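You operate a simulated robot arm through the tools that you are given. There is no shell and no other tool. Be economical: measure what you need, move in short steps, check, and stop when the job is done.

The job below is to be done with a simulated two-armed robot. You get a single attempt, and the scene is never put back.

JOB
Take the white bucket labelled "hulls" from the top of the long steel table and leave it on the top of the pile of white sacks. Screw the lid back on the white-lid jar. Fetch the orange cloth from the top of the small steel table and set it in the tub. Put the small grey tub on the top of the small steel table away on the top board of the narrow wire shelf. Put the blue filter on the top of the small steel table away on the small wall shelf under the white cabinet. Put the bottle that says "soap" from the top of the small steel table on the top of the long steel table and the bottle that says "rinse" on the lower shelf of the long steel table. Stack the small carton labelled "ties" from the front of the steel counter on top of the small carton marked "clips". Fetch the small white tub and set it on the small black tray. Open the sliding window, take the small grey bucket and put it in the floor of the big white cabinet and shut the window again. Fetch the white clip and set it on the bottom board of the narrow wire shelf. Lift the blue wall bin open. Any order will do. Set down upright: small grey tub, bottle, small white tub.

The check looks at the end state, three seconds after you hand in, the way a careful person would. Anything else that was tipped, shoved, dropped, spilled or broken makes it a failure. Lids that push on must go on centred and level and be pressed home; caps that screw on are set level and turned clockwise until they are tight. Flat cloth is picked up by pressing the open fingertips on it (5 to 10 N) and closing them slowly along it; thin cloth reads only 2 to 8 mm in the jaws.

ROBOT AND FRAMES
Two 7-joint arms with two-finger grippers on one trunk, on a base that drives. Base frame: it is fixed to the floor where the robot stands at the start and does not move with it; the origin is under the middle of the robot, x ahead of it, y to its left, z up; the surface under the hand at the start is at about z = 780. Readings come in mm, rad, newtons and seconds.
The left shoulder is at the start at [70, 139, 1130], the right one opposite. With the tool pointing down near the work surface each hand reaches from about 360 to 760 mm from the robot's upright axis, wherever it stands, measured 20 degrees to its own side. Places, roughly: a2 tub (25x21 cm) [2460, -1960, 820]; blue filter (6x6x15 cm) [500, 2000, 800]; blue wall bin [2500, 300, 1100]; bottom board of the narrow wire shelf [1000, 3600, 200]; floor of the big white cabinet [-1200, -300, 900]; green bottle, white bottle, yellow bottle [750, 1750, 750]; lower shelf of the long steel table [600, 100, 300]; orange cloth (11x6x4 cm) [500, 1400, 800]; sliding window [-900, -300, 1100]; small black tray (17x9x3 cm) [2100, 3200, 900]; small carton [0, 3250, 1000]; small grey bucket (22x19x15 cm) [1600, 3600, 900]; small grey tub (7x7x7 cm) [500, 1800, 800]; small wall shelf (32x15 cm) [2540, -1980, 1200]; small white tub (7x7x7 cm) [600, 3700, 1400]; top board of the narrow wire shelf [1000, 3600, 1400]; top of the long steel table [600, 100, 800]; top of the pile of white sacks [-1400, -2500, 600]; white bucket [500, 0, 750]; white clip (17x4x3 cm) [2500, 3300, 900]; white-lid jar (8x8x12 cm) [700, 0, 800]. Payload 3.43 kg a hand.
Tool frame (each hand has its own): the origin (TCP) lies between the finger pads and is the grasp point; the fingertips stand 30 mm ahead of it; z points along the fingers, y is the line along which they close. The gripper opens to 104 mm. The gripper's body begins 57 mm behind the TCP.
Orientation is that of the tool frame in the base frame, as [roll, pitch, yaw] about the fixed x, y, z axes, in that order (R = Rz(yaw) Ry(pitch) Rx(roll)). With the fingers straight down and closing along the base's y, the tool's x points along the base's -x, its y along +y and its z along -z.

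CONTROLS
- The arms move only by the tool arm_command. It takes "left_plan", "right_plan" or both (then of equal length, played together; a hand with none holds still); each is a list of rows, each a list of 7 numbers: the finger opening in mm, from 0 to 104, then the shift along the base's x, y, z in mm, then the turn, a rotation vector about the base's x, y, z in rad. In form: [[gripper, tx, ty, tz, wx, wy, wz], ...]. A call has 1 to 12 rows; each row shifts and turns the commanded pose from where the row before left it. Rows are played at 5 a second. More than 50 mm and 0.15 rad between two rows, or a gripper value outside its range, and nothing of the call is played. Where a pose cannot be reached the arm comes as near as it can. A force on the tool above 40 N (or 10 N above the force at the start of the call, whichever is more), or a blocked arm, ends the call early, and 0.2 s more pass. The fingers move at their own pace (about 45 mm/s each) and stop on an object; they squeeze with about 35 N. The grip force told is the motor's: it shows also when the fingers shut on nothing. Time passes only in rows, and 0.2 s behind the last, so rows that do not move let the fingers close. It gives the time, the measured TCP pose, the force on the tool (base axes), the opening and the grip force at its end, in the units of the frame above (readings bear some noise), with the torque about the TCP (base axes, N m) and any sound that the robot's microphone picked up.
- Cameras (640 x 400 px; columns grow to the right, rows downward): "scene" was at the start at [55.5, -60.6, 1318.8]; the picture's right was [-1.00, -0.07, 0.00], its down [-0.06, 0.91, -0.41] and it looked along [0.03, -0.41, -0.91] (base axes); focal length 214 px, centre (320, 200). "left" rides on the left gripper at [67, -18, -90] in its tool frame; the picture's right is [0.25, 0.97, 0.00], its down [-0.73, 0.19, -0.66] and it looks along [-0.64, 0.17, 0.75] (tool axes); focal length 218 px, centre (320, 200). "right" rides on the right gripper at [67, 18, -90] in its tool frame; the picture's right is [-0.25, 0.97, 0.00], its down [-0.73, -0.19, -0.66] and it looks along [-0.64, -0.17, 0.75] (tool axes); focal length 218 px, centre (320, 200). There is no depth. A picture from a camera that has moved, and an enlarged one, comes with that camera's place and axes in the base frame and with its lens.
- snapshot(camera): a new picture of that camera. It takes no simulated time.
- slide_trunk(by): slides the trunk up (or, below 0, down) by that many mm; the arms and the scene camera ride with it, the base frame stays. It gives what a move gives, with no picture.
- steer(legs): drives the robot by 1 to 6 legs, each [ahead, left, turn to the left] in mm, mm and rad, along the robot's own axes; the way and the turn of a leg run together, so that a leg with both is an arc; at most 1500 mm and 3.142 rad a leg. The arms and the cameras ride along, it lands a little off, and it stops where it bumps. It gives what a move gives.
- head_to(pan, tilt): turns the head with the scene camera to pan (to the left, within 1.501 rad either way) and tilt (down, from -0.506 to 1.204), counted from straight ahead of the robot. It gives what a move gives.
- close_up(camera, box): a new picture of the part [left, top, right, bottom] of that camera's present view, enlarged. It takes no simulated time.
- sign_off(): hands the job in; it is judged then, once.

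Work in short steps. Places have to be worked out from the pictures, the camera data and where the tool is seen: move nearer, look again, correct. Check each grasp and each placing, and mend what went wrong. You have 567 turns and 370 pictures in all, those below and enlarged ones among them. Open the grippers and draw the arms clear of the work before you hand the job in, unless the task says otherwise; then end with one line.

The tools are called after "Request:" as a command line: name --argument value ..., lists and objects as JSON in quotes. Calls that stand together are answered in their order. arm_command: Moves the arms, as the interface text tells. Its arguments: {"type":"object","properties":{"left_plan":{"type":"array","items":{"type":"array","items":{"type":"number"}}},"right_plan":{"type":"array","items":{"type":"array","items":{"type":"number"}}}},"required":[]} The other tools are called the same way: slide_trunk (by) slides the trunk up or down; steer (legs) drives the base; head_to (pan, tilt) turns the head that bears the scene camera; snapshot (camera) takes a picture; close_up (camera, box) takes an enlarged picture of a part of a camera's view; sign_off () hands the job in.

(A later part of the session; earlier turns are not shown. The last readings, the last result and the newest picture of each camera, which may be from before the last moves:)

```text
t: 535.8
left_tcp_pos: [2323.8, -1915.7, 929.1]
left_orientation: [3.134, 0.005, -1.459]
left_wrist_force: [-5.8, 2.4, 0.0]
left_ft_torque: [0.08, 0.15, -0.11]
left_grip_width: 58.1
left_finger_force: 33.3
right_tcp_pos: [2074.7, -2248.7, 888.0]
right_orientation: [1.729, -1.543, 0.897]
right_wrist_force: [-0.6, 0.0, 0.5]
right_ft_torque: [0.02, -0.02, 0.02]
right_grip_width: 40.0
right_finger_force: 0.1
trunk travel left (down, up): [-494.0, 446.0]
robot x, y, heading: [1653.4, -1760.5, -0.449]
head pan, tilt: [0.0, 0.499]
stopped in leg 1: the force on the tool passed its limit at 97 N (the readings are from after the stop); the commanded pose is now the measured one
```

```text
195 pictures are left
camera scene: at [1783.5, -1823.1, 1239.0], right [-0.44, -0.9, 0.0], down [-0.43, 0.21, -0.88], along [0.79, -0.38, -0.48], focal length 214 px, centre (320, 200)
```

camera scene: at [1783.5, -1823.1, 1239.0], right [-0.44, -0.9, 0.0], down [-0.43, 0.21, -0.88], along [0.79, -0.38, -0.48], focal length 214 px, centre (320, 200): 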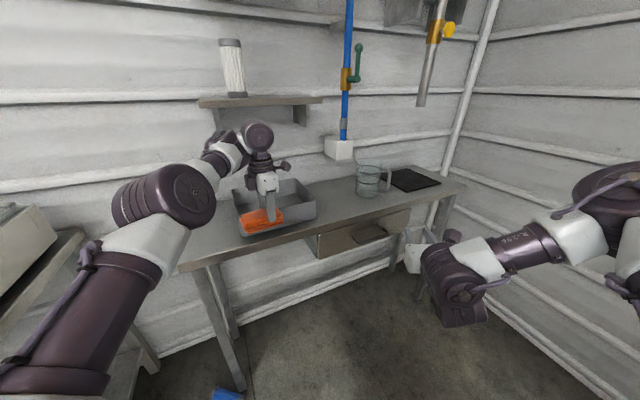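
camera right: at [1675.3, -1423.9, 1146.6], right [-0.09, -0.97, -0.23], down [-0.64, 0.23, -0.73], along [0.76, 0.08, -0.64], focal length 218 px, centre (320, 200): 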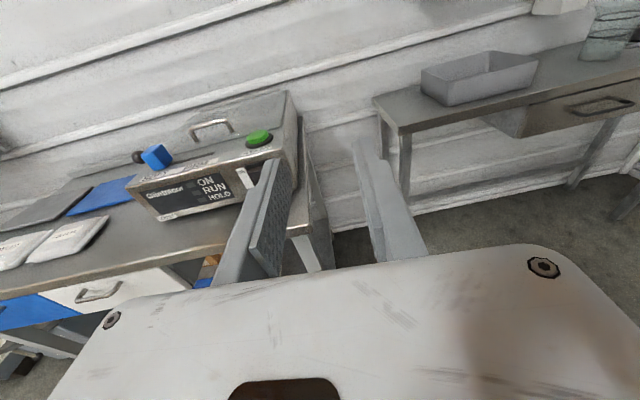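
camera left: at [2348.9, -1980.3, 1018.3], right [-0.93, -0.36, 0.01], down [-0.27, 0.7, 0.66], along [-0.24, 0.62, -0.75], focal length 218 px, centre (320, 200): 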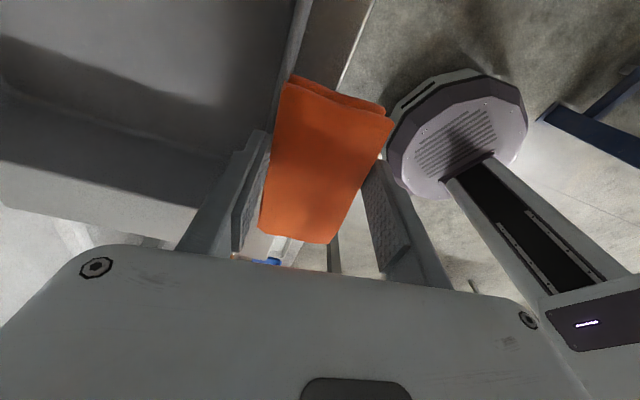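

The fingers bumped the tub's front wall. Back off a bit and recompute the tub.

Request:
steer --legs '[[-40, 0, 0]]'

Request:
close_up --camera "scene" --box '[180, 120, 340, 260]'

```text
t: 536.7
left_tcp_pos: [2289.1, -1897.0, 928.7]
left_orientation: [3.132, 0.003, -1.458]
left_wrist_force: [0.3, 0.2, -0.5]
left_ft_torque: [-0.01, -0.03, -0.02]
left_grip_width: 58.0
left_finger_force: 34.6
right_tcp_pos: [2038.7, -2231.4, 889.4]
right_orientation: [1.755, -1.542, 0.873]
right_wrist_force: [-0.1, 0.1, 0.7]
right_ft_torque: [-0.01, 0.04, 0.01]
right_grip_width: 40.1
right_finger_force: 0.1
trunk travel left (down, up): [-494.0, 446.0]
robot x, y, heading: [1616.7, -1745.3, -0.451]
head pan, tilt: [0.0, 0.499]
```

```text
2.86 times, centred on (260, 190) of scene
camera zoom: at [1748.5, -1805.0, 1238.9], right [-0.44, -0.9, 0.0], down [-0.43, 0.21, -0.88], along [0.79, -0.38, -0.48], focal length 613 px, centre (491, 229)
```

zoom: 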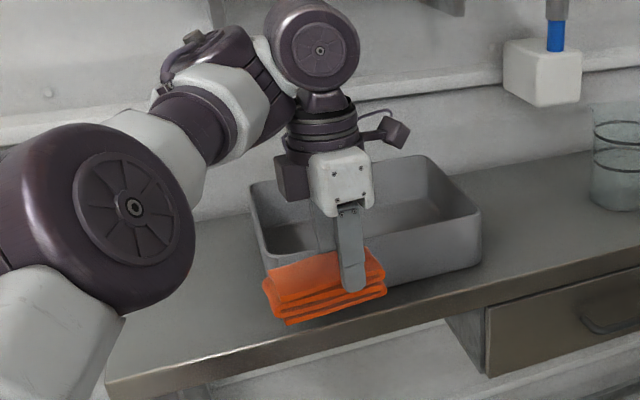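

The cloth hangs ~45 mm below the tips, so it hit the tub wall. Raise 70 mm and lean the hand forward (0.4 rad) so the wrist stays clear of the shelf.

Request:
slide_trunk --by 70

Request:
arm_command --left_plan '[[20, 0, 0, 0, -0.058, -0.12, 0], [20, 0, 0, 0, -0.058, -0.12, 0], [20, 0, 0, 0, -0.058, -0.12, 0], [20, 0, 0, 0, 0, 0, 0]]'

Request:
close_up --camera "scene" --box '[160, 60, 360, 260]'

```text
t: 537.7
left_tcp_pos: [2288.6, -1897.0, 999.5]
left_orientation: [3.132, 0.005, -1.459]
left_wrist_force: [-0.1, -0.1, 0.0]
left_ft_torque: [-0.03, -0.02, -0.01]
left_grip_width: 57.3
left_finger_force: 35.1
right_tcp_pos: [2038.4, -2231.3, 958.5]
right_orientation: [1.769, -1.544, 0.859]
right_wrist_force: [-1.2, 0.4, 1.4]
right_ft_torque: [0.01, 0.0, 0.03]
right_grip_width: 40.1
right_finger_force: 0.0
trunk travel left (down, up): [-564.0, 376.0]
robot x, y, heading: [1622.1, -1740.4, -0.45]
head pan, tilt: [0.0, 0.499]
```

```text
t: 538.7
left_tcp_pos: [2331.0, -1921.5, 988.7]
left_orientation: [-2.807, -0.205, -1.493]
left_wrist_force: [0.2, 0.7, -0.3]
left_ft_torque: [0.0, 0.01, 0.02]
left_grip_width: 57.3
left_finger_force: 35.0
left hand out of reach, approached as far as the arm can: row 1, 2, 3
right_tcp_pos: [2037.5, -2229.8, 959.5]
right_orientation: [1.72, -1.542, 0.904]
right_wrist_force: [0.6, 0.8, 0.7]
right_ft_torque: [-0.01, 0.01, 0.02]
right_grip_width: 40.3
right_finger_force: 0.1
trunk travel left (down, up): [-564.0, 376.0]
robot x, y, heading: [1619.7, -1741.0, -0.452]
head pan, tilt: [0.0, 0.499]
```

```text
2.00 times, centred on (260, 160) of scene
camera zoom: at [1747.9, -1804.1, 1309.1], right [-0.44, -0.9, 0.0], down [-0.43, 0.21, -0.88], along [0.79, -0.38, -0.48], focal length 429 px, centre (440, 280)
```

zoom: 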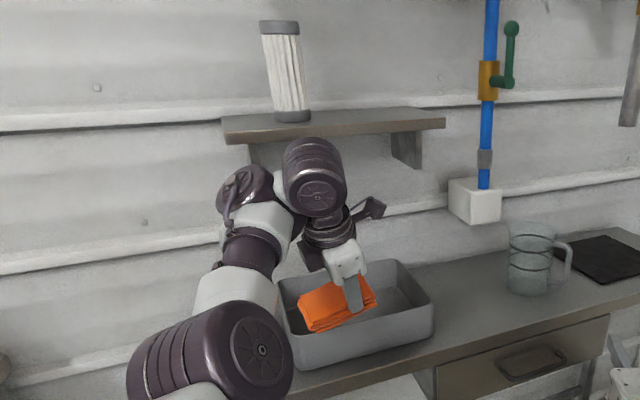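

Tilted fine. Advance 100 mm so the cloth is over the tub.

Request:
steer --legs '[[100, 0, 0]]'

Request:
close_up --camera "scene" --box '[160, 60, 360, 260]'

Request:
snapshot --camera "left"

```text
t: 539.9
left_tcp_pos: [2420.2, -1966.6, 987.0]
left_orientation: [-2.807, -0.205, -1.495]
left_wrist_force: [0.1, -0.4, -1.0]
left_ft_torque: [0.02, 0.01, 0.02]
left_grip_width: 57.2
left_finger_force: 35.6
right_tcp_pos: [2127.3, -2275.5, 958.1]
right_orientation: [1.774, -1.542, 0.851]
right_wrist_force: [-0.9, -0.3, 0.7]
right_ft_torque: [0.02, 0.0, 0.01]
right_grip_width: 40.0
right_finger_force: 0.0
trunk travel left (down, up): [-564.0, 376.0]
robot x, y, heading: [1709.7, -1785.8, -0.449]
head pan, tilt: [0.0, 0.499]
```

```text
2.00 times, centred on (260, 160) of scene
camera zoom: at [1837.4, -1848.4, 1308.9], right [-0.44, -0.9, 0.0], down [-0.43, 0.21, -0.88], along [0.79, -0.38, -0.48], focal length 429 px, centre (440, 280)
```

zoom: 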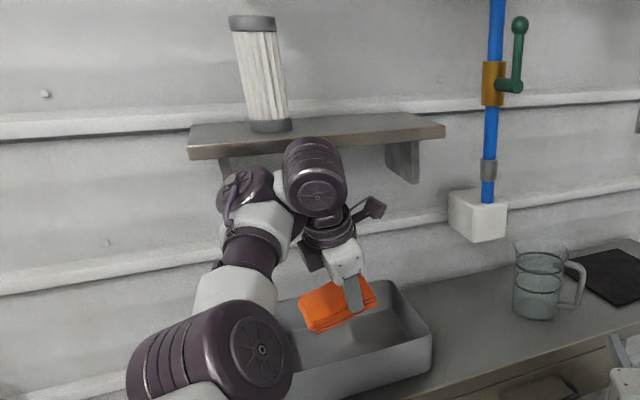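

```text
191 pictures are left
camera left: at [2411.1, -2015.4, 1089.7], right [-0.89, -0.38, -0.26], down [-0.46, 0.79, 0.4], along [0.05, 0.47, -0.88], focal length 218 px, centre (320, 200)
```

left: 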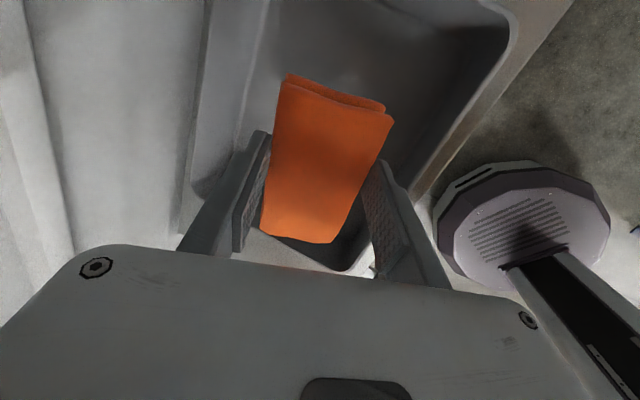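

Right over the tub. Lower 75 mm and release.

Request:
slide_trunk --by -75

Request:
arm_command --left_plan '[[65, 0, 0, 0, 0, 0, 0], [80, 0, 0, 0, 0, 0, 0], [90, 0, 0, 0, 0, 0, 0], [90, 0, 0, 0, 0, 0, 0], [90, 0, 0, 0, 0, 0, 0]]'

Request:
snapshot --camera "left"

```text
t: 541.0
left_tcp_pos: [2418.8, -1967.4, 912.9]
left_orientation: [-2.806, -0.204, -1.496]
left_wrist_force: [-0.1, -0.4, 0.0]
left_ft_torque: [-0.02, 0.03, -0.01]
left_grip_width: 57.3
left_finger_force: 34.8
right_tcp_pos: [2126.1, -2274.0, 882.6]
right_orientation: [1.751, -1.543, 0.874]
right_wrist_force: [-0.1, -0.6, 0.5]
right_ft_torque: [0.0, 0.01, 0.0]
right_grip_width: 39.8
right_finger_force: 0.1
trunk travel left (down, up): [-489.0, 451.0]
robot x, y, heading: [1709.0, -1782.0, -0.451]
head pan, tilt: [0.0, 0.499]
```

```text
t: 542.2
left_tcp_pos: [2419.2, -1966.7, 913.9]
left_orientation: [-2.805, -0.205, -1.494]
left_wrist_force: [-0.2, 0.9, -1.0]
left_ft_torque: [0.0, 0.01, 0.0]
left_grip_width: 90.0
left_finger_force: 0.0
right_tcp_pos: [2124.6, -2274.9, 882.4]
right_orientation: [1.762, -1.543, 0.865]
right_wrist_force: [-0.3, 0.5, -0.1]
right_ft_torque: [-0.01, 0.02, -0.02]
right_grip_width: 39.6
right_finger_force: 0.1
trunk travel left (down, up): [-489.0, 451.0]
robot x, y, heading: [1709.6, -1784.2, -0.447]
head pan, tilt: [0.0, 0.499]
```

```text
190 pictures are left
camera left: at [2410.8, -2015.3, 1014.9], right [-0.89, -0.38, -0.26], down [-0.46, 0.79, 0.4], along [0.05, 0.47, -0.88], focal length 218 px, centre (320, 200)
```

left: 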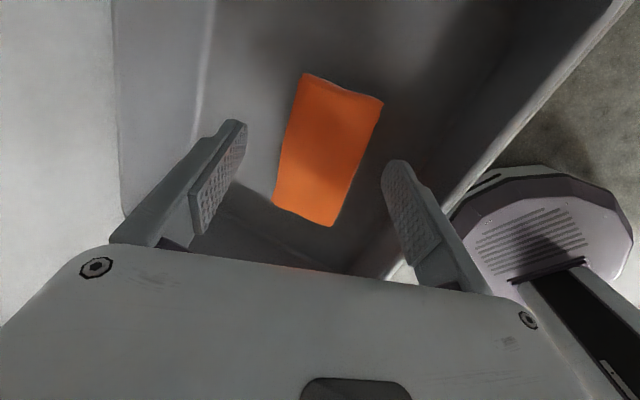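

Cloth is in the tub. Withdraw, untilt, and rotate the left hand for picking up the filter.

Request:
slide_trunk --by 90

Request:
steer --legs '[[-250, 0, 0]]'

Request:
arm_command --left_plan '[[90, 0, 0, 0, 0.058, 0.12, 0], [90, 0, 0, 0, 0.058, 0.12, 0], [90, 0, 0, 0, 0.058, 0.12, 0], [90, -10, 4, -20, 0, 0, 0.15], [90, -10, 4, -20, 0, 0, 0.15], [90, -10, 4, -20, 0, 0, 0.15], [90, 0, 0, 0, 0, 0, 0.15], [90, 0, 0, 0, 0, 0, 0.15], [90, 0, 0, 0, 0, 0, 0.15], [90, 0, 0, 0, 0, 0, 0.15], [90, 0, 0, 0, 0, 0, 0.15], [90, 0, 0, 0, 0, 0, 0.15]]'

Request:
arm_command --left_plan '[[90, 0, 0, 0, 0, 0, 0.15], [90, 0, 0, 0, 0, 0, 0.15], [90, 0, 0, 0, 0, 0, 0.15], [90, 0, 0, 0, 0, 0, 0.15], [90, 0, 0, 0, 0, 0, 0.15], [90, 0, 0, 0, 0, 0, 0.15], [90, 0, 0, 0, 0, 0, 0.15], [90, 0, 0, 0, 0, 0, 0.15], [90, 0, 0, 0, 0, 0, 0.15]]'

```text
t: 543.5
left_tcp_pos: [2420.7, -1967.3, 1003.8]
left_orientation: [-2.808, -0.206, -1.495]
left_wrist_force: [-0.3, -0.1, 0.2]
left_ft_torque: [0.02, 0.0, 0.0]
left_grip_width: 89.9
left_finger_force: 0.1
right_tcp_pos: [2127.4, -2274.3, 973.8]
right_orientation: [1.775, -1.543, 0.85]
right_wrist_force: [-0.1, 0.0, -0.1]
right_ft_torque: [0.02, 0.02, 0.0]
right_grip_width: 40.0
right_finger_force: 0.1
trunk travel left (down, up): [-579.0, 361.0]
robot x, y, heading: [1708.8, -1784.1, -0.452]
head pan, tilt: [0.0, 0.499]
```

```text
t: 545.3
left_tcp_pos: [2193.4, -1857.6, 1002.9]
left_orientation: [-2.807, -0.205, -1.495]
left_wrist_force: [-0.7, 0.4, 0.2]
left_ft_torque: [0.0, -0.03, -0.01]
left_grip_width: 90.0
left_finger_force: 0.0
right_tcp_pos: [1897.0, -2165.3, 972.2]
right_orientation: [1.761, -1.543, 0.863]
right_wrist_force: [-0.4, 1.2, -0.4]
right_ft_torque: [0.02, -0.01, -0.02]
right_grip_width: 39.9
right_finger_force: 0.0
trunk travel left (down, up): [-579.0, 361.0]
robot x, y, heading: [1483.2, -1676.8, -0.453]
head pan, tilt: [0.0, 0.499]
```

```text
t: 547.9
left_tcp_pos: [2169.0, -1815.4, 942.9]
left_orientation: [-3.037, -0.066, -0.11]
left_wrist_force: [-0.7, -1.3, -0.5]
left_ft_torque: [0.04, 0.02, -0.01]
left_grip_width: 89.9
left_finger_force: 0.1
left hand out of reach, approached as far as the arm can: row 2, 3, 5, 6
right_tcp_pos: [1899.6, -2164.9, 972.8]
right_orientation: [1.759, -1.542, 0.866]
right_wrist_force: [0.9, -0.7, 0.5]
right_ft_torque: [0.02, 0.03, 0.0]
right_grip_width: 39.7
right_finger_force: 0.0
trunk travel left (down, up): [-579.0, 361.0]
robot x, y, heading: [1483.4, -1674.4, -0.456]
head pan, tilt: [0.0, 0.499]
```

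```text
t: 549.9
left_tcp_pos: [2169.7, -1815.1, 942.0]
left_orientation: [-3.038, -0.067, 1.238]
left_wrist_force: [-0.5, -0.1, 1.4]
left_ft_torque: [-0.01, -0.01, -0.02]
left_grip_width: 89.6
left_finger_force: 0.1
right_tcp_pos: [1898.7, -2165.1, 973.0]
right_orientation: [1.756, -1.545, 0.864]
right_wrist_force: [0.7, -1.1, 0.0]
right_ft_torque: [0.01, -0.01, 0.0]
right_grip_width: 39.9
right_finger_force: 0.0
trunk travel left (down, up): [-579.0, 361.0]
robot x, y, heading: [1482.7, -1674.8, -0.461]
head pan, tilt: [0.0, 0.499]
```

Correct the residual tilt, turn the base to −0.13, and try pulling the hand closer/lower.

Request:
steer --legs '[[0, 0, 0.33]]'

Request:
arm_command --left_plan '[[90, 0, 0, 0, -0.07, -0.1, 0], [90, -15, -10, -30, 0, 0, 0], [90, -15, -10, -30, 0, 0, 0], [90, -15, -10, -30, 0, 0, 0], [90, -15, -10, -30, 0, 0, 0], [90, -15, -10, -30, 0, 0, 0], [90, 0, 0, 0, 0, 0, 0]]'

```text
t: 551.3
left_tcp_pos: [2179.5, -1590.2, 942.1]
left_orientation: [-3.037, -0.067, 1.562]
left_wrist_force: [0.5, 0.6, 0.3]
left_ft_torque: [-0.01, 0.05, -0.03]
left_grip_width: 90.0
left_finger_force: 0.0
right_tcp_pos: [2031.8, -2006.6, 972.7]
right_orientation: [1.76, -1.544, 1.188]
right_wrist_force: [-0.3, -1.0, -0.1]
right_ft_torque: [0.02, -0.02, 0.01]
right_grip_width: 40.0
right_finger_force: 0.1
trunk travel left (down, up): [-579.0, 361.0]
robot x, y, heading: [1484.3, -1673.1, -0.13]
head pan, tilt: [0.0, 0.499]
```

```text
t: 552.9
left_tcp_pos: [2156.3, -1601.8, 859.5]
left_orientation: [-3.137, 0.0, 1.562]
left_wrist_force: [0.0, 0.7, 0.1]
left_ft_torque: [0.02, -0.01, 0.02]
left_grip_width: 89.9
left_finger_force: 0.0
left hand out of reach, approached as far as the arm can: row 3, 4, 5, 6
right_tcp_pos: [2031.8, -2008.2, 974.1]
right_orientation: [1.761, -1.543, 1.184]
right_wrist_force: [0.2, 1.4, -0.1]
right_ft_torque: [0.02, 0.01, 0.01]
right_grip_width: 39.8
right_finger_force: 0.0
trunk travel left (down, up): [-579.0, 361.0]
robot x, y, heading: [1484.8, -1677.1, -0.131]
head pan, tilt: [0.0, 0.499]
```

The arm is in its elbow-down branch; go nearer and lower by tilting the hand up first, moving in, then tilting down again.

Request:
arm_command --left_plan '[[90, 0, 0, 0, -0.017, -0.13, 0], [90, 0, 0, 0, -0.017, -0.13, 0], [90, 0, 0, 0, -0.017, -0.13, 0], [90, 0, 0, 0, -0.017, -0.13, 0], [90, 0, 0, 0, -0.017, -0.13, 0], [90, 0, 0, 0, -0.017, -0.13, 0], [90, -40, 5, -25, 0, 0, 0], [90, -40, 5, -25, 0, 0, 0], [90, -40, 5, -25, 0, 0, 0], [90, -40, 5, -25, 0, 0, 0], [90, -40, 5, -25, 0, 0, 0], [90, -40, 5, -25, 0, 0, 0]]'

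```text
t: 555.5
left_tcp_pos: [2155.9, -1607.3, 827.5]
left_orientation: [-3.136, 0.003, 1.562]
left_wrist_force: [0.0, -0.2, -0.6]
left_ft_torque: [0.0, 0.01, -0.02]
left_grip_width: 89.9
left_finger_force: 0.0
left hand out of reach, approached as far as the arm can: row 1, 2, 3, 4, 5, 6, 7, 8, 9, 10, 11, 12
right_tcp_pos: [2031.7, -2007.6, 973.7]
right_orientation: [1.763, -1.542, 1.183]
right_wrist_force: [0.0, 0.5, 0.2]
right_ft_torque: [0.0, 0.01, 0.03]
right_grip_width: 39.8
right_finger_force: 0.2
trunk travel left (down, up): [-579.0, 361.0]
robot x, y, heading: [1480.5, -1673.0, -0.133]
head pan, tilt: [0.0, 0.499]
```

Stuck in this yaw; turn the yaw back first, then tilt.

Request:
arm_command --left_plan '[[90, 0, 0, 5, 0, 0, -0.15], [90, 0, 0, 5, 0, 0, -0.15], [90, 0, 0, 5, 0, 0, -0.15], [90, 0, 0, 5, 0, 0, -0.15], [90, 0, 0, 5, 0, 0, -0.15], [90, 0, 0, 5, 0, 0, -0.15], [90, 0, 0, 0, 0, 0, -0.15], [90, 0, 0, 0, 0, 0, -0.15], [90, 0, 0, 0, 0, 0, -0.15], [90, 0, 0, 0, 0, 0, -0.15], [90, 0, 0, 0, 0, 0, -0.15], [90, 0, 0, 0, 0, 0, 0]]'

Request:
arm_command --left_plan '[[90, 0, 0, 0, -0.017, -0.13, 0], [90, 0, 0, 0, -0.017, -0.13, 0], [90, 0, 0, 0, -0.017, -0.13, 0], [90, 0, 0, 0, -0.017, -0.13, 0], [90, 0, 0, 0, -0.017, -0.13, 0], [90, 0, 0, 0, -0.017, -0.13, 0], [90, 0, 0, 0, -0.017, -0.13, 0], [90, -40, 5, -25, 0, 0, 0], [90, -40, 5, -25, 0, 0, 0], [90, -40, 5, -25, 0, 0, 0], [90, -40, 5, -25, 0, 0, 0], [90, -40, 5, -25, 0, 0, 0]]'

```text
t: 558.1
left_tcp_pos: [2155.8, -1603.8, 856.4]
left_orientation: [-3.137, 0.004, -0.089]
left_wrist_force: [0.4, -0.4, -0.1]
left_ft_torque: [0.02, -0.01, -0.01]
left_grip_width: 89.9
left_finger_force: 0.1
right_tcp_pos: [2032.0, -2009.3, 972.8]
right_orientation: [1.76, -1.543, 1.187]
right_wrist_force: [0.0, -0.8, 0.9]
right_ft_torque: [0.02, 0.01, 0.01]
right_grip_width: 40.3
right_finger_force: 0.1
trunk travel left (down, up): [-579.0, 361.0]
robot x, y, heading: [1481.0, -1675.4, -0.132]
head pan, tilt: [0.0, 0.499]
```

```text
t: 560.7
left_tcp_pos: [1993.2, -1585.9, 739.5]
left_orientation: [3.125, -0.724, -0.097]
left_wrist_force: [0.5, 0.4, -0.7]
left_ft_torque: [0.0, -0.03, -0.01]
left_grip_width: 90.0
left_finger_force: 0.1
left hand out of reach, approached as far as the arm can: row 1, 2, 3, 4
right_tcp_pos: [2031.7, -2008.3, 973.0]
right_orientation: [1.757, -1.543, 1.189]
right_wrist_force: [0.0, -0.9, -0.7]
right_ft_torque: [0.01, 0.06, 0.02]
right_grip_width: 40.1
right_finger_force: 0.1
trunk travel left (down, up): [-579.0, 361.0]
robot x, y, heading: [1477.3, -1671.9, -0.129]
head pan, tilt: [0.0, 0.499]
```

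Works. Continue nearer and lower, then tilt down.

Request:
arm_command --left_plan '[[90, -40, 5, -25, 0, 0, 0], [90, -40, 5, -25, 0, 0, 0], [90, -40, 5, -25, 0, 0, 0], [90, 0, 0, -10, 0.017, 0.13, 0], [90, 0, 0, -10, 0.017, 0.13, 0], [90, 0, 0, -10, 0.017, 0.13, 0], [90, 0, 0, -10, 0.017, 0.13, 0], [90, 0, 0, -10, 0.017, 0.13, 0], [90, 0, 0, -10, 0.008, 0.07, 0]]'

Request:
arm_command --left_plan '[[90, 0, 0, -15, 0, 0, 0.15], [90, 0, 0, -15, 0, 0, 0.15], [90, 0, 0, -15, 0, 0, 0.15], [90, 0, 0, 0, 0, 0, 0.15], [90, 0, 0, 0, 0, 0, 0.15], [90, 0, 0, 0, 0, 0, 0.15], [90, 0, 0, 0, 0, 0, 0.15], [90, 0, 0, 0, 0, 0, 0.15], [90, 0, 0, 0, 0, 0, 0.15], [90, 0, 0, 0, 0, 0, 0.15], [90, 0, 0, 0, 0, 0, 0.15]]'

```text
t: 562.7
left_tcp_pos: [1915.7, -1565.0, 602.2]
left_orientation: [-3.139, 0.004, -0.107]
left_wrist_force: [0.1, 0.1, 0.3]
left_ft_torque: [-0.01, -0.01, -0.02]
left_grip_width: 90.0
left_finger_force: 0.1
left hand out of reach, approached as far as the arm can: row 2, 3, 4
right_tcp_pos: [2032.5, -2007.6, 973.5]
right_orientation: [1.764, -1.543, 1.182]
right_wrist_force: [-0.2, 0.3, 0.5]
right_ft_torque: [-0.02, -0.05, -0.02]
right_grip_width: 40.1
right_finger_force: 0.0
trunk travel left (down, up): [-579.0, 361.0]
robot x, y, heading: [1481.1, -1673.6, -0.132]
head pan, tilt: [0.0, 0.499]
```

```text
t: 565.1
left_tcp_pos: [1917.8, -1565.9, 558.0]
left_orientation: [-3.138, 0.003, 1.545]
left_wrist_force: [0.3, -0.5, -0.4]
left_ft_torque: [0.02, 0.0, -0.03]
left_grip_width: 89.8
left_finger_force: 0.0
right_tcp_pos: [2032.6, -2007.2, 973.3]
right_orientation: [1.756, -1.542, 1.192]
right_wrist_force: [-0.7, 0.3, 0.1]
right_ft_torque: [0.0, -0.01, -0.01]
right_grip_width: 40.1
right_finger_force: 0.0
trunk travel left (down, up): [-579.0, 361.0]
robot x, y, heading: [1480.5, -1672.7, -0.132]
head pan, tilt: [0.0, 0.499]
```

Now the hand is low and points down. Lower the trunk 400 mm here, then drive toward the filter.

Request:
slide_trunk --by -400

Request:
steer --legs '[[330, -10, 0]]'

Request:
snapshot --camera "left"

Request:
head_to --pan 0.1 --tilt 0.8

Request:
snapshot --camera "scene"

```text
t: 568.9
left_tcp_pos: [1918.2, -1565.6, 158.2]
left_orientation: [-3.139, 0.002, 1.542]
left_wrist_force: [0.6, 1.0, -0.5]
left_ft_torque: [0.03, 0.04, 0.01]
left_grip_width: 90.0
left_finger_force: 0.1
right_tcp_pos: [2031.1, -2007.3, 572.8]
right_orientation: [1.753, -1.544, 1.193]
right_wrist_force: [0.2, -0.2, -0.4]
right_ft_torque: [0.0, 0.01, 0.02]
right_grip_width: 40.0
right_finger_force: 0.1
trunk travel left (down, up): [-179.0, 761.0]
robot x, y, heading: [1482.6, -1674.3, -0.135]
head pan, tilt: [0.0, 0.499]
```

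```text
t: 570.4
left_tcp_pos: [2041.4, -1588.8, 151.8]
left_orientation: [-3.113, -0.006, 1.548]
left_wrist_force: [0.1, 0.2, -0.6]
left_ft_torque: [-0.07, -0.01, 0.01]
left_grip_width: 90.2
left_finger_force: 0.1
right_tcp_pos: [2172.4, -2030.8, 574.5]
right_orientation: [1.632, -1.548, 1.319]
right_wrist_force: [0.0, -0.1, -0.7]
right_ft_torque: [0.0, -0.04, -0.02]
right_grip_width: 39.8
right_finger_force: 0.0
trunk travel left (down, up): [-179.0, 761.0]
robot x, y, heading: [1618.0, -1697.2, -0.129]
head pan, tilt: [0.0, 0.499]
stopped in leg 1: the robot was blocked; the commanded pose is now the measured one
```

```text
189 pictures are left
camera left: at [2028.2, -1522.3, 240.7], right [0.97, 0.23, -0.03], down [0.19, -0.74, 0.65], along [0.13, -0.64, -0.76], focal length 218 px, centre (320, 200)
```

left: 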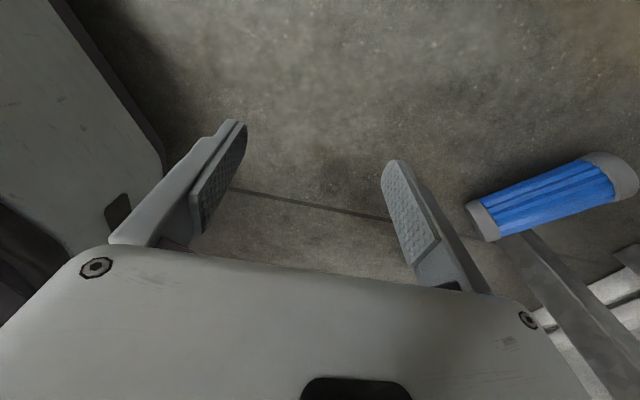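

```text
t: 571.1
left_tcp_pos: [2040.8, -1588.6, 149.5]
left_orientation: [-3.114, -0.005, 1.546]
left_wrist_force: [0.5, -0.7, -0.9]
left_ft_torque: [0.03, 0.0, 0.0]
left_grip_width: 89.9
left_finger_force: 0.1
right_tcp_pos: [2172.2, -2031.8, 574.3]
right_orientation: [1.667, -1.548, 1.286]
right_wrist_force: [-0.4, -0.3, 0.0]
right_ft_torque: [0.0, 0.02, 0.0]
right_grip_width: 39.9
right_finger_force: 0.1
trunk travel left (down, up): [-179.0, 761.0]
robot x, y, heading: [1620.6, -1696.5, -0.122]
head pan, tilt: [0.099, 0.799]
```

```text
188 pictures are left
camera scene: at [1750.1, -1713.1, 898.5], right [-0.02, -1.0, -0.01], down [-0.71, 0.02, -0.7], along [0.7, -0.01, -0.71], focal length 214 px, centre (320, 200)
```

scene: 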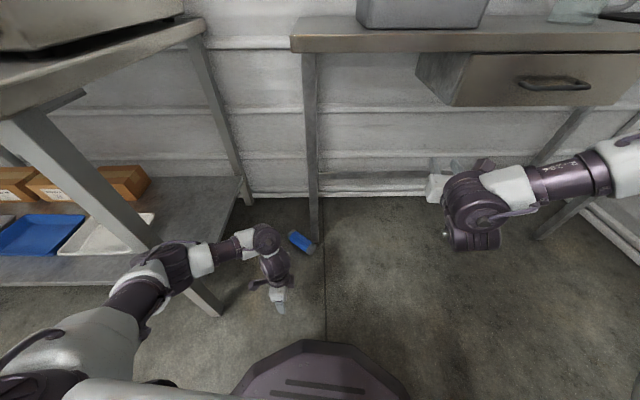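

Something (likely the left elbow and the bench leg) blocked the base. Back off, shift right 80 mm, and go ahead again.

Request:
steer --legs '[[-30, 0, 0], [0, -85, 0], [190, 0, 0]]'

Request:
snapshot --camera "scene"

```text
t: 573.8
left_tcp_pos: [2188.6, -1689.5, 147.2]
left_orientation: [-3.111, -0.001, 1.547]
left_wrist_force: [0.6, 0.1, -0.9]
left_ft_torque: [-0.01, 0.0, -0.01]
left_grip_width: 89.9
left_finger_force: 0.0
right_tcp_pos: [2320.8, -2129.2, 572.9]
right_orientation: [1.768, -1.543, 1.184]
right_wrist_force: [0.0, -0.1, 0.3]
right_ft_torque: [0.0, 0.01, -0.02]
right_grip_width: 39.9
right_finger_force: 0.0
trunk travel left (down, up): [-179.0, 761.0]
robot x, y, heading: [1770.6, -1801.2, -0.122]
head pan, tilt: [0.099, 0.799]
```

```text
187 pictures are left
camera scene: at [1899.6, -1809.9, 898.0], right [-0.03, -1.0, 0.0], down [-0.72, 0.02, -0.7], along [0.7, -0.02, -0.72], focal length 214 px, centre (320, 200)
```

scene: 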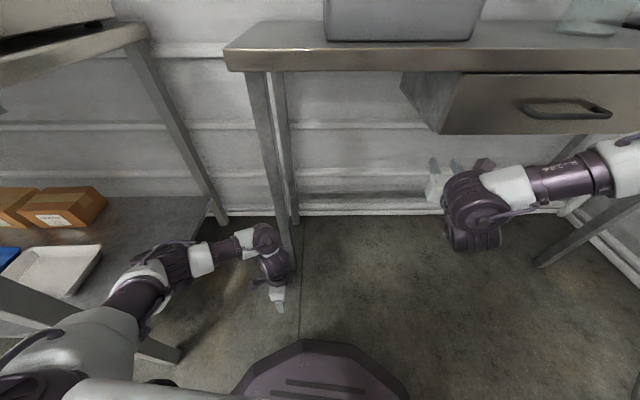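

Request:
arm_command --left_plan '[[90, 10, 12, 0, 0, 0, 0], [90, 10, 12, 0, 0, 0, 0], [90, 10, 12, 0, 0, 0, 0], [90, 10, 12, 0, 0, 0, 0], [90, 10, 12, 0, 0, 0, 0], [90, 0, 0, 0, 0, 0, 0]]'

Request:
snapshot --camera "left"

Request:
snapshot --camera "scene"

```text
t: 575.2
left_tcp_pos: [2239.9, -1628.8, 147.6]
left_orientation: [-3.111, -0.001, 1.546]
left_wrist_force: [0.5, -0.5, 0.8]
left_ft_torque: [-0.01, 0.02, -0.02]
left_grip_width: 89.9
left_finger_force: 0.1
right_tcp_pos: [2320.6, -2130.8, 573.1]
right_orientation: [1.763, -1.543, 1.188]
right_wrist_force: [-0.2, 0.6, 0.1]
right_ft_torque: [0.02, 0.04, 0.0]
right_grip_width: 39.9
right_finger_force: 0.0
trunk travel left (down, up): [-179.0, 761.0]
robot x, y, heading: [1764.7, -1797.0, -0.126]
head pan, tilt: [0.099, 0.799]
```

```text
186 pictures are left
camera left: at [2226.3, -1561.7, 237.6], right [0.97, 0.23, -0.03], down [0.19, -0.74, 0.65], along [0.13, -0.64, -0.76], focal length 218 px, centre (320, 200)
```

left: 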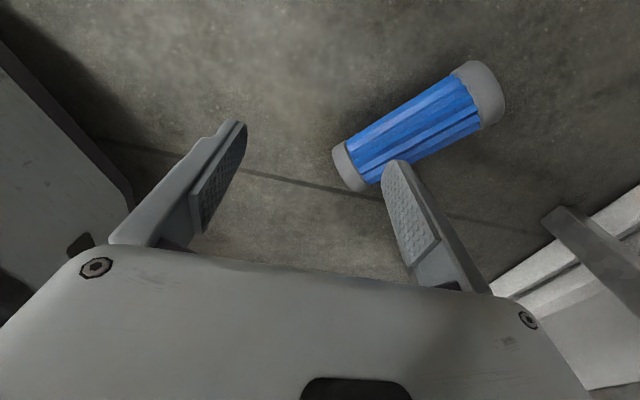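

```text
185 pictures are left
camera scene: at [1899.5, -1809.9, 898.0], right [-0.03, -1.0, 0.0], down [-0.72, 0.02, -0.7], along [0.7, -0.02, -0.72], focal length 214 px, centre (320, 200)
```

scene: 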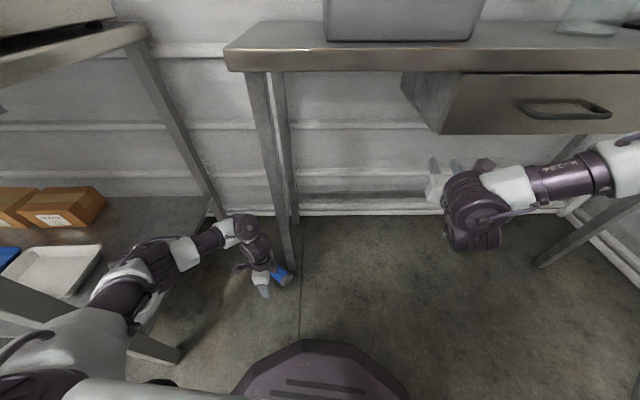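

The filter lies at 45°. Rotate the hand −0.74 rad, and move over a grip point slightly beyond its centre (clear of the bench leg).

Request:
arm_command --left_plan '[[90, 0, 0, 0, 0, 0, -0.148], [90, 0, 0, 0, 0, 0, -0.148], [90, 0, 0, 0, 0, 0, -0.148], [90, 0, 0, 0, 0, 0, -0.148], [90, 0, 0, 0, 0, 0, -0.148], [90, 18, 4, 0, 0, 0, 0], [90, 18, 4, 0, 0, 0, 0], [90, 18, 4, 0, 0, 0, 0], [90, 18, 4, 0, 0, 0, 0], [90, 18, 4, 0, 0, 0, 0], [90, 20, 4, 0, 0, 0, 0], [90, 0, 0, 0, 0, 0, 0]]'

Request:
snapshot --camera "left"

```text
t: 577.8
left_tcp_pos: [2349.0, -1604.2, 148.8]
left_orientation: [-3.11, -0.002, 0.807]
left_wrist_force: [-0.6, -0.4, 0.1]
left_ft_torque: [0.0, 0.03, -0.02]
left_grip_width: 90.1
left_finger_force: 0.0
right_tcp_pos: [2320.9, -2130.4, 574.5]
right_orientation: [1.764, -1.543, 1.187]
right_wrist_force: [0.1, 0.5, 0.8]
right_ft_torque: [-0.03, -0.02, 0.01]
right_grip_width: 39.9
right_finger_force: 0.0
trunk travel left (down, up): [-179.0, 761.0]
robot x, y, heading: [1767.8, -1801.8, -0.126]
head pan, tilt: [0.099, 0.799]
```

```text
184 pictures are left
camera left: at [2384.4, -1546.0, 238.6], right [0.87, -0.49, -0.03], down [-0.35, -0.67, 0.65], along [-0.34, -0.56, -0.76], focal length 218 px, centre (320, 200)
```

left: 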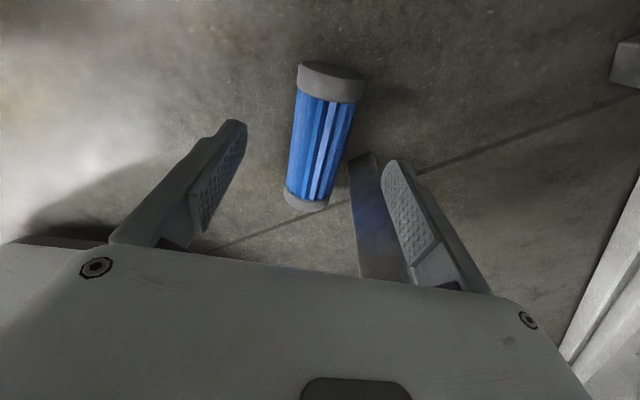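

Leg is close on the right; shift 10 mm farther along the filter and descend with 80 mm opening.

Request:
arm_command --left_plan '[[80, 7, 7, 0, 0, 0, 0], [80, 0, 0, -25, 0, 0, 0], [80, 0, 0, -25, 0, 0, 0], [80, 0, 0, -25, 0, 0, 0], [80, 0, 0, -15, 0, 0, 0], [80, 0, 0, -10, 0, 0, 0], [80, 0, 0, 0, 0, 0, 0]]'

Request:
snapshot --camera "left"

```text
t: 579.4
left_tcp_pos: [2349.3, -1592.9, 52.0]
left_orientation: [-3.11, 0.001, 0.807]
left_wrist_force: [0.1, -0.9, 0.4]
left_ft_torque: [0.04, -0.01, 0.01]
left_grip_width: 80.0
left_finger_force: 0.2
left hand out of reach, approached as far as the arm can: row 3, 6
right_tcp_pos: [2320.7, -2129.6, 573.0]
right_orientation: [1.762, -1.544, 1.188]
right_wrist_force: [0.0, 0.1, 0.2]
right_ft_torque: [-0.04, -0.02, 0.0]
right_grip_width: 40.1
right_finger_force: 0.0
trunk travel left (down, up): [-179.0, 761.0]
robot x, y, heading: [1768.3, -1802.5, -0.127]
head pan, tilt: [0.099, 0.799]
```

```text
183 pictures are left
camera left: at [2384.9, -1535.0, 141.9], right [0.87, -0.49, -0.03], down [-0.35, -0.67, 0.65], along [-0.34, -0.56, -0.76], focal length 218 px, centre (320, 200)
```

left: 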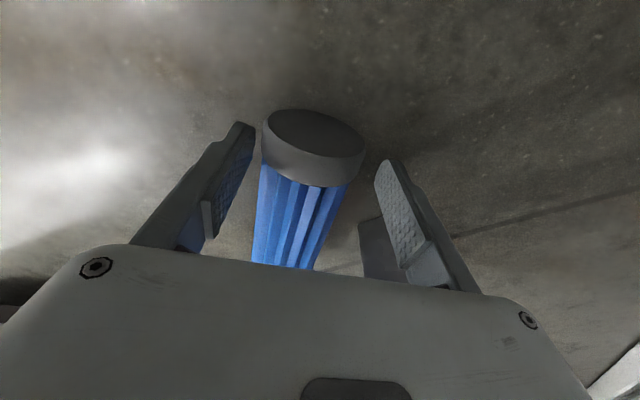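

Filter is between the fingers. Lower 12 mm via the trunk and close.

Request:
slide_trunk --by -14

Request:
arm_command --left_plan '[[60, 0, 0, 0, 0, 0, 0], [40, 0, 0, 0, 0, 0, 0], [20, 0, 0, 0, 0, 0, 0], [20, 0, 0, 0, 0, 0, 0], [20, 0, 0, 0, 0, 0, 0]]'

Request:
slide_trunk --by 60

Request:
snapshot --camera "left"

```text
t: 580.0
left_tcp_pos: [2350.0, -1593.7, 38.7]
left_orientation: [-3.109, -0.003, 0.806]
left_wrist_force: [-0.1, -0.6, -0.2]
left_ft_torque: [0.02, 0.0, -0.01]
left_grip_width: 80.0
left_finger_force: 0.0
right_tcp_pos: [2320.7, -2130.7, 559.0]
right_orientation: [1.753, -1.543, 1.198]
right_wrist_force: [-0.2, 0.5, -0.1]
right_ft_torque: [0.01, 0.02, -0.04]
right_grip_width: 39.8
right_finger_force: 0.0
trunk travel left (down, up): [-165.0, 775.0]
robot x, y, heading: [1769.2, -1801.8, -0.125]
head pan, tilt: [0.099, 0.799]
```

```text
t: 581.2
left_tcp_pos: [2349.8, -1594.0, 37.8]
left_orientation: [-3.109, 0.0, 0.807]
left_wrist_force: [-0.2, -0.7, -0.3]
left_ft_torque: [0.08, -0.05, 0.0]
left_grip_width: 55.2
left_finger_force: 34.5
right_tcp_pos: [2321.0, -2129.6, 559.0]
right_orientation: [1.769, -1.543, 1.183]
right_wrist_force: [-0.5, -0.1, -0.3]
right_ft_torque: [0.03, 0.0, 0.02]
right_grip_width: 39.8
right_finger_force: 0.0
trunk travel left (down, up): [-165.0, 775.0]
robot x, y, heading: [1765.8, -1799.3, -0.121]
head pan, tilt: [0.099, 0.799]
```

```text
t: 582.2
left_tcp_pos: [2350.1, -1593.3, 100.0]
left_orientation: [-3.11, 0.0, 0.807]
left_wrist_force: [0.0, -0.2, -2.7]
left_ft_torque: [0.08, -0.06, 0.01]
left_grip_width: 55.5
left_finger_force: 34.9
right_tcp_pos: [2321.2, -2131.2, 618.9]
right_orientation: [1.78, -1.543, 1.17]
right_wrist_force: [-0.2, 0.2, -0.4]
right_ft_torque: [-0.01, -0.03, 0.0]
right_grip_width: 40.2
right_finger_force: 0.1
trunk travel left (down, up): [-225.0, 715.0]
robot x, y, heading: [1768.6, -1801.7, -0.127]
head pan, tilt: [0.099, 0.799]
```

```text
182 pictures are left
camera left: at [2385.3, -1535.0, 187.8], right [0.87, -0.49, -0.03], down [-0.35, -0.67, 0.65], along [-0.34, -0.56, -0.76], focal length 218 px, centre (320, 200)
```

left: 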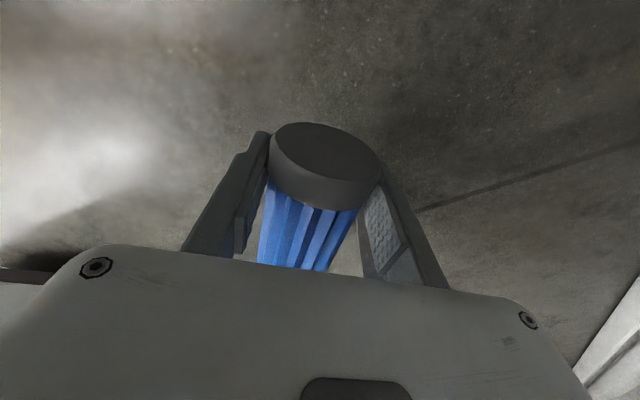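

Filter is held (2.7 N). Back out along the same path, then raise.

Request:
steer --legs '[[-450, 0, 0]]'

Request:
slide_trunk --by 400

Request:
snapshot --camera "scene"

```text
t: 584.8
left_tcp_pos: [1930.5, -1520.1, 97.2]
left_orientation: [-3.111, 0.0, 0.829]
left_wrist_force: [0.9, 0.1, -1.8]
left_ft_torque: [0.03, -0.05, -0.03]
left_grip_width: 55.5
left_finger_force: 34.7
right_tcp_pos: [1915.6, -2056.2, 618.9]
right_orientation: [1.772, -1.543, 1.202]
right_wrist_force: [0.0, -0.4, -0.6]
right_ft_torque: [-0.03, 0.02, -0.01]
right_grip_width: 39.9
right_finger_force: 0.1
trunk travel left (down, up): [-225.0, 715.0]
robot x, y, heading: [1356.8, -1738.0, -0.099]
head pan, tilt: [0.099, 0.799]
stopped in leg 1: the robot was blocked; the commanded pose is now the measured one
```

```text
t: 588.6
left_tcp_pos: [1932.4, -1519.8, 498.0]
left_orientation: [-3.11, -0.001, 0.83]
left_wrist_force: [0.5, 0.4, -1.9]
left_ft_torque: [0.07, -0.05, 0.02]
left_grip_width: 55.5
left_finger_force: 35.8
right_tcp_pos: [1915.2, -2056.4, 1019.6]
right_orientation: [1.784, -1.543, 1.192]
right_wrist_force: [0.2, -0.2, -0.3]
right_ft_torque: [0.0, -0.01, 0.01]
right_grip_width: 39.9
right_finger_force: 0.1
trunk travel left (down, up): [-625.0, 315.0]
robot x, y, heading: [1350.8, -1740.5, -0.1]
head pan, tilt: [0.099, 0.799]
```

```text
181 pictures are left
camera scene: at [1486.7, -1745.7, 1343.9], right [0.0, -1.0, 0.0], down [-0.72, 0.0, -0.7], along [0.7, 0.0, -0.72], focal length 214 px, centre (320, 200)
```

scene: 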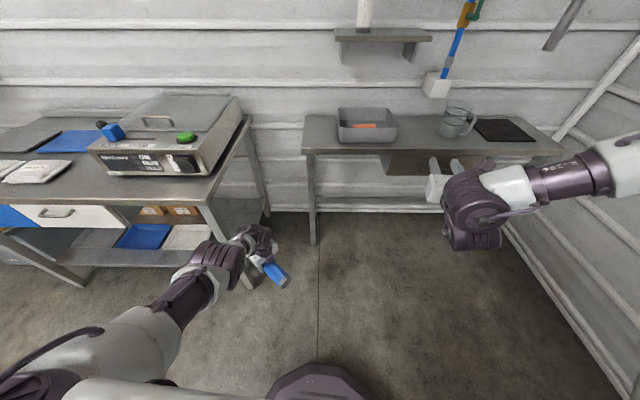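

Filter held firmly. Now turn the hand forward and pitch up to horizontal so the filter stands upright.

Request:
arm_command --left_plan '[[20, -15, 0, 10, 0, 0, -0.14], [20, -15, 0, 10, 0, 0, -0.14], [20, -15, 0, 10, 0, 0, -0.14], [20, -15, 0, 10, 0, 0, -0.14], [20, -10, 0, 10, 0, 0, -0.14], [20, -10, 0, 10, 0, 0, -0.14], [20, 0, 0, 10, 0, 0, -0.09]]'

Request:
arm_command --left_plan '[[20, 10, 0, 15, -0.014, -0.14, 0], [20, 10, 0, 15, -0.014, -0.14, 0], [20, 10, 0, 15, -0.014, -0.14, 0], [20, 10, 0, 15, -0.014, -0.14, 0], [20, 10, 0, 15, -0.014, -0.14, 0], [20, 10, 0, 15, -0.014, -0.14, 0], [20, 10, 0, 15, -0.014, -0.14, 0], [20, 10, 0, 15, -0.014, -0.14, 0], [20, 10, 0, 15, -0.014, -0.14, 0], [20, 10, 0, 15, -0.014, -0.14, 0], [20, 10, 0, 15, -0.017, -0.17, 0]]'

```text
t: 590.2
left_tcp_pos: [1851.7, -1520.1, 569.4]
left_orientation: [-3.111, 0.002, -0.104]
left_wrist_force: [0.2, -0.2, -1.7]
left_ft_torque: [0.01, -0.04, 0.04]
left_grip_width: 55.2
left_finger_force: 34.9
right_tcp_pos: [1914.9, -2056.3, 1020.4]
right_orientation: [1.785, -1.543, 1.191]
right_wrist_force: [-0.2, -0.6, -0.7]
right_ft_torque: [0.03, 0.0, -0.04]
right_grip_width: 40.0
right_finger_force: 0.1
trunk travel left (down, up): [-625.0, 315.0]
robot x, y, heading: [1352.0, -1738.4, -0.096]
head pan, tilt: [0.099, 0.799]
```

```text
refused: row 11 steps farther than a row can; nothing moved
```

Request:
arm_command --left_plan '[[20, 10, 0, 15, -0.014, -0.14, 0], [20, 10, 0, 15, -0.014, -0.14, 0], [20, 10, 0, 15, -0.014, -0.14, 0], [20, 10, 0, 15, -0.014, -0.14, 0], [20, 10, 0, 15, -0.014, -0.14, 0], [20, 10, 0, 15, -0.014, -0.14, 0], [20, 10, 0, 15, -0.014, -0.14, 0], [20, 10, 0, 15, -0.014, -0.14, 0], [20, 10, 0, 15, -0.014, -0.14, 0], [20, 10, 0, 15, -0.014, -0.14, 0], [20, 10, 0, 15, -0.014, -0.14, 0]]'

Request:
snapshot --camera "left"

Request:
snapshot --camera "scene"

```text
t: 592.6
left_tcp_pos: [1959.5, -1519.5, 734.8]
left_orientation: [-2.973, -1.547, -0.234]
left_wrist_force: [0.1, 0.1, -0.9]
left_ft_torque: [-0.02, 0.03, 0.01]
left_grip_width: 55.3
left_finger_force: 35.8
right_tcp_pos: [1916.2, -2055.2, 1017.7]
right_orientation: [1.791, -1.543, 1.184]
right_wrist_force: [0.6, -0.5, 0.3]
right_ft_torque: [0.02, -0.01, -0.03]
right_grip_width: 39.9
right_finger_force: 0.1
trunk travel left (down, up): [-625.0, 315.0]
robot x, y, heading: [1353.9, -1742.0, -0.097]
head pan, tilt: [0.099, 0.799]
```

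```text
180 pictures are left
camera left: at [1872.9, -1497.0, 803.1], right [-0.06, -0.97, 0.25], down [-0.68, -0.14, -0.72], along [0.73, -0.21, -0.65], focal length 218 px, centre (320, 200)
```

left: 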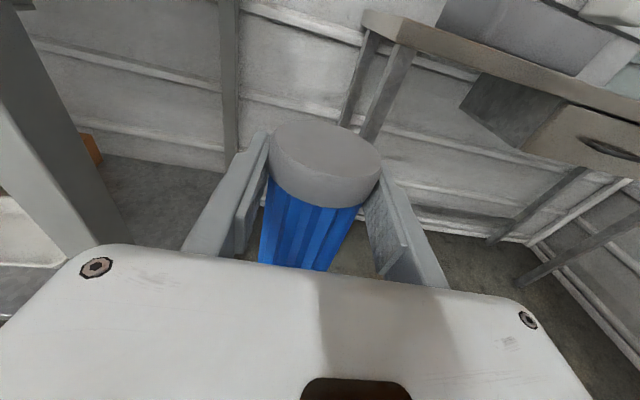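

```text
179 pictures are left
camera scene: at [1486.8, -1746.0, 1344.0], right [0.0, -1.0, 0.0], down [-0.72, 0.0, -0.7], along [0.7, 0.0, -0.72], focal length 214 px, centre (320, 200)
```

scene: 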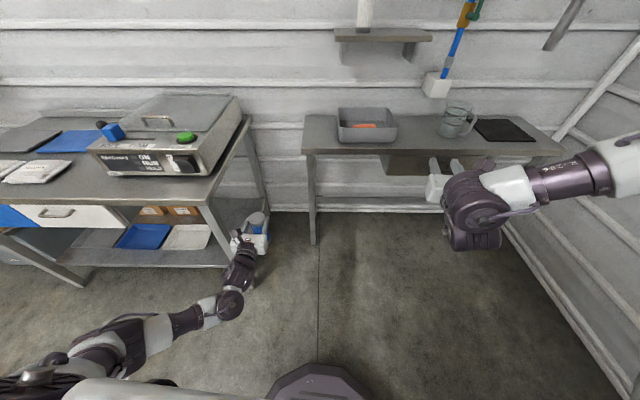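

Good: upright filter. Raise the left arm relative to the shoulder.

Request:
arm_command --left_plan '[[20, -5, -12, 30, 0, 0, 0], [20, -5, -12, 30, 0, 0, 0], [20, -5, -12, 30, 0, 0, 0], [20, -5, -12, 30, 0, 0, 0], [20, -5, -12, 30, 0, 0, 0], [20, -5, -12, 30, 0, 0, 0], [20, -5, -12, 30, 0, 0, 0], [20, -5, -12, 30, 0, 0, 0], [20, 0, -12, 0, 0, 0, 0], [20, 0, 0, 0, 0, 0, 0]]'

Request:
slide_trunk --by 300

Request:
head_to --pan 0.1 --tilt 0.5

Request:
snapshot --camera "scene"

Request:
snapshot --camera "left"

```text
t: 594.9
left_tcp_pos: [1953.6, -1604.1, 958.3]
left_orientation: [-3.06, -1.545, -0.15]
left_wrist_force: [-0.4, 0.0, -1.4]
left_ft_torque: [0.0, 0.01, 0.01]
left_grip_width: 55.2
left_finger_force: 34.8
left hand out of reach, approached as far as the arm can: row 7, 8, 9
right_tcp_pos: [1914.6, -2056.6, 1018.7]
right_orientation: [1.762, -1.543, 1.214]
right_wrist_force: [0.5, -0.4, 0.2]
right_ft_torque: [0.0, 0.0, 0.02]
right_grip_width: 40.0
right_finger_force: 0.1
trunk travel left (down, up): [-625.0, 315.0]
robot x, y, heading: [1356.5, -1739.4, -0.101]
head pan, tilt: [0.099, 0.799]
```

```text
t: 597.9
left_tcp_pos: [1954.4, -1605.5, 1258.8]
left_orientation: [-3.067, -1.546, -0.146]
left_wrist_force: [0.7, 0.5, -0.9]
left_ft_torque: [0.0, 0.01, 0.0]
left_grip_width: 55.0
left_finger_force: 34.6
right_tcp_pos: [1916.3, -2055.9, 1318.8]
right_orientation: [1.781, -1.545, 1.193]
right_wrist_force: [-0.8, 0.2, -0.3]
right_ft_torque: [-0.02, -0.02, 0.0]
right_grip_width: 40.1
right_finger_force: 0.1
trunk travel left (down, up): [-925.0, 15.0]
robot x, y, heading: [1353.1, -1740.0, -0.103]
head pan, tilt: [0.099, 0.799]
```

```text
t: 598.6
left_tcp_pos: [1954.8, -1604.3, 1258.6]
left_orientation: [-3.064, -1.547, -0.147]
left_wrist_force: [0.5, -0.5, -1.4]
left_ft_torque: [0.01, 0.0, -0.02]
left_grip_width: 55.1
left_finger_force: 35.3
right_tcp_pos: [1915.8, -2056.4, 1318.1]
right_orientation: [1.78, -1.543, 1.196]
right_wrist_force: [-0.2, 0.2, -0.3]
right_ft_torque: [-0.01, -0.01, 0.03]
right_grip_width: 40.1
right_finger_force: 0.0
trunk travel left (down, up): [-925.0, 15.0]
robot x, y, heading: [1360.1, -1741.2, -0.105]
head pan, tilt: [0.099, 0.499]
```

```text
178 pictures are left
camera scene: at [1497.1, -1745.7, 1669.8], right [0.0, -1.0, 0.0], down [-0.48, 0.0, -0.88], along [0.88, 0.0, -0.48], focal length 214 px, centre (320, 200)
```

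scene: 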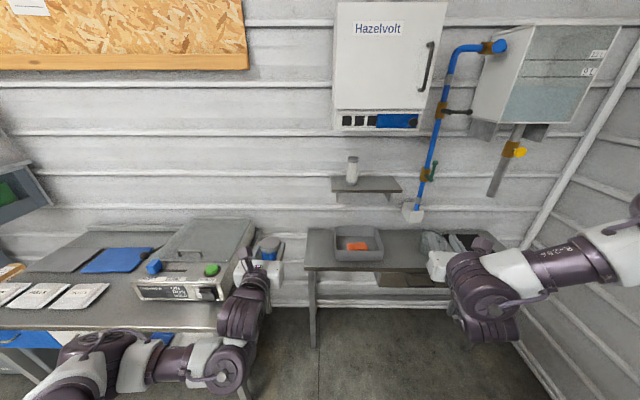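

```text
177 pictures are left
camera left: at [1867.9, -1581.2, 1326.8], right [-0.06, -0.97, 0.25], down [-0.69, -0.14, -0.71], along [0.72, -0.22, -0.65], focal length 218 px, centre (320, 200)
```

left: 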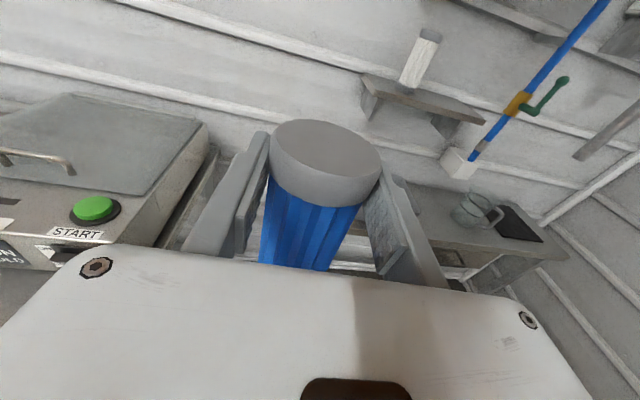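

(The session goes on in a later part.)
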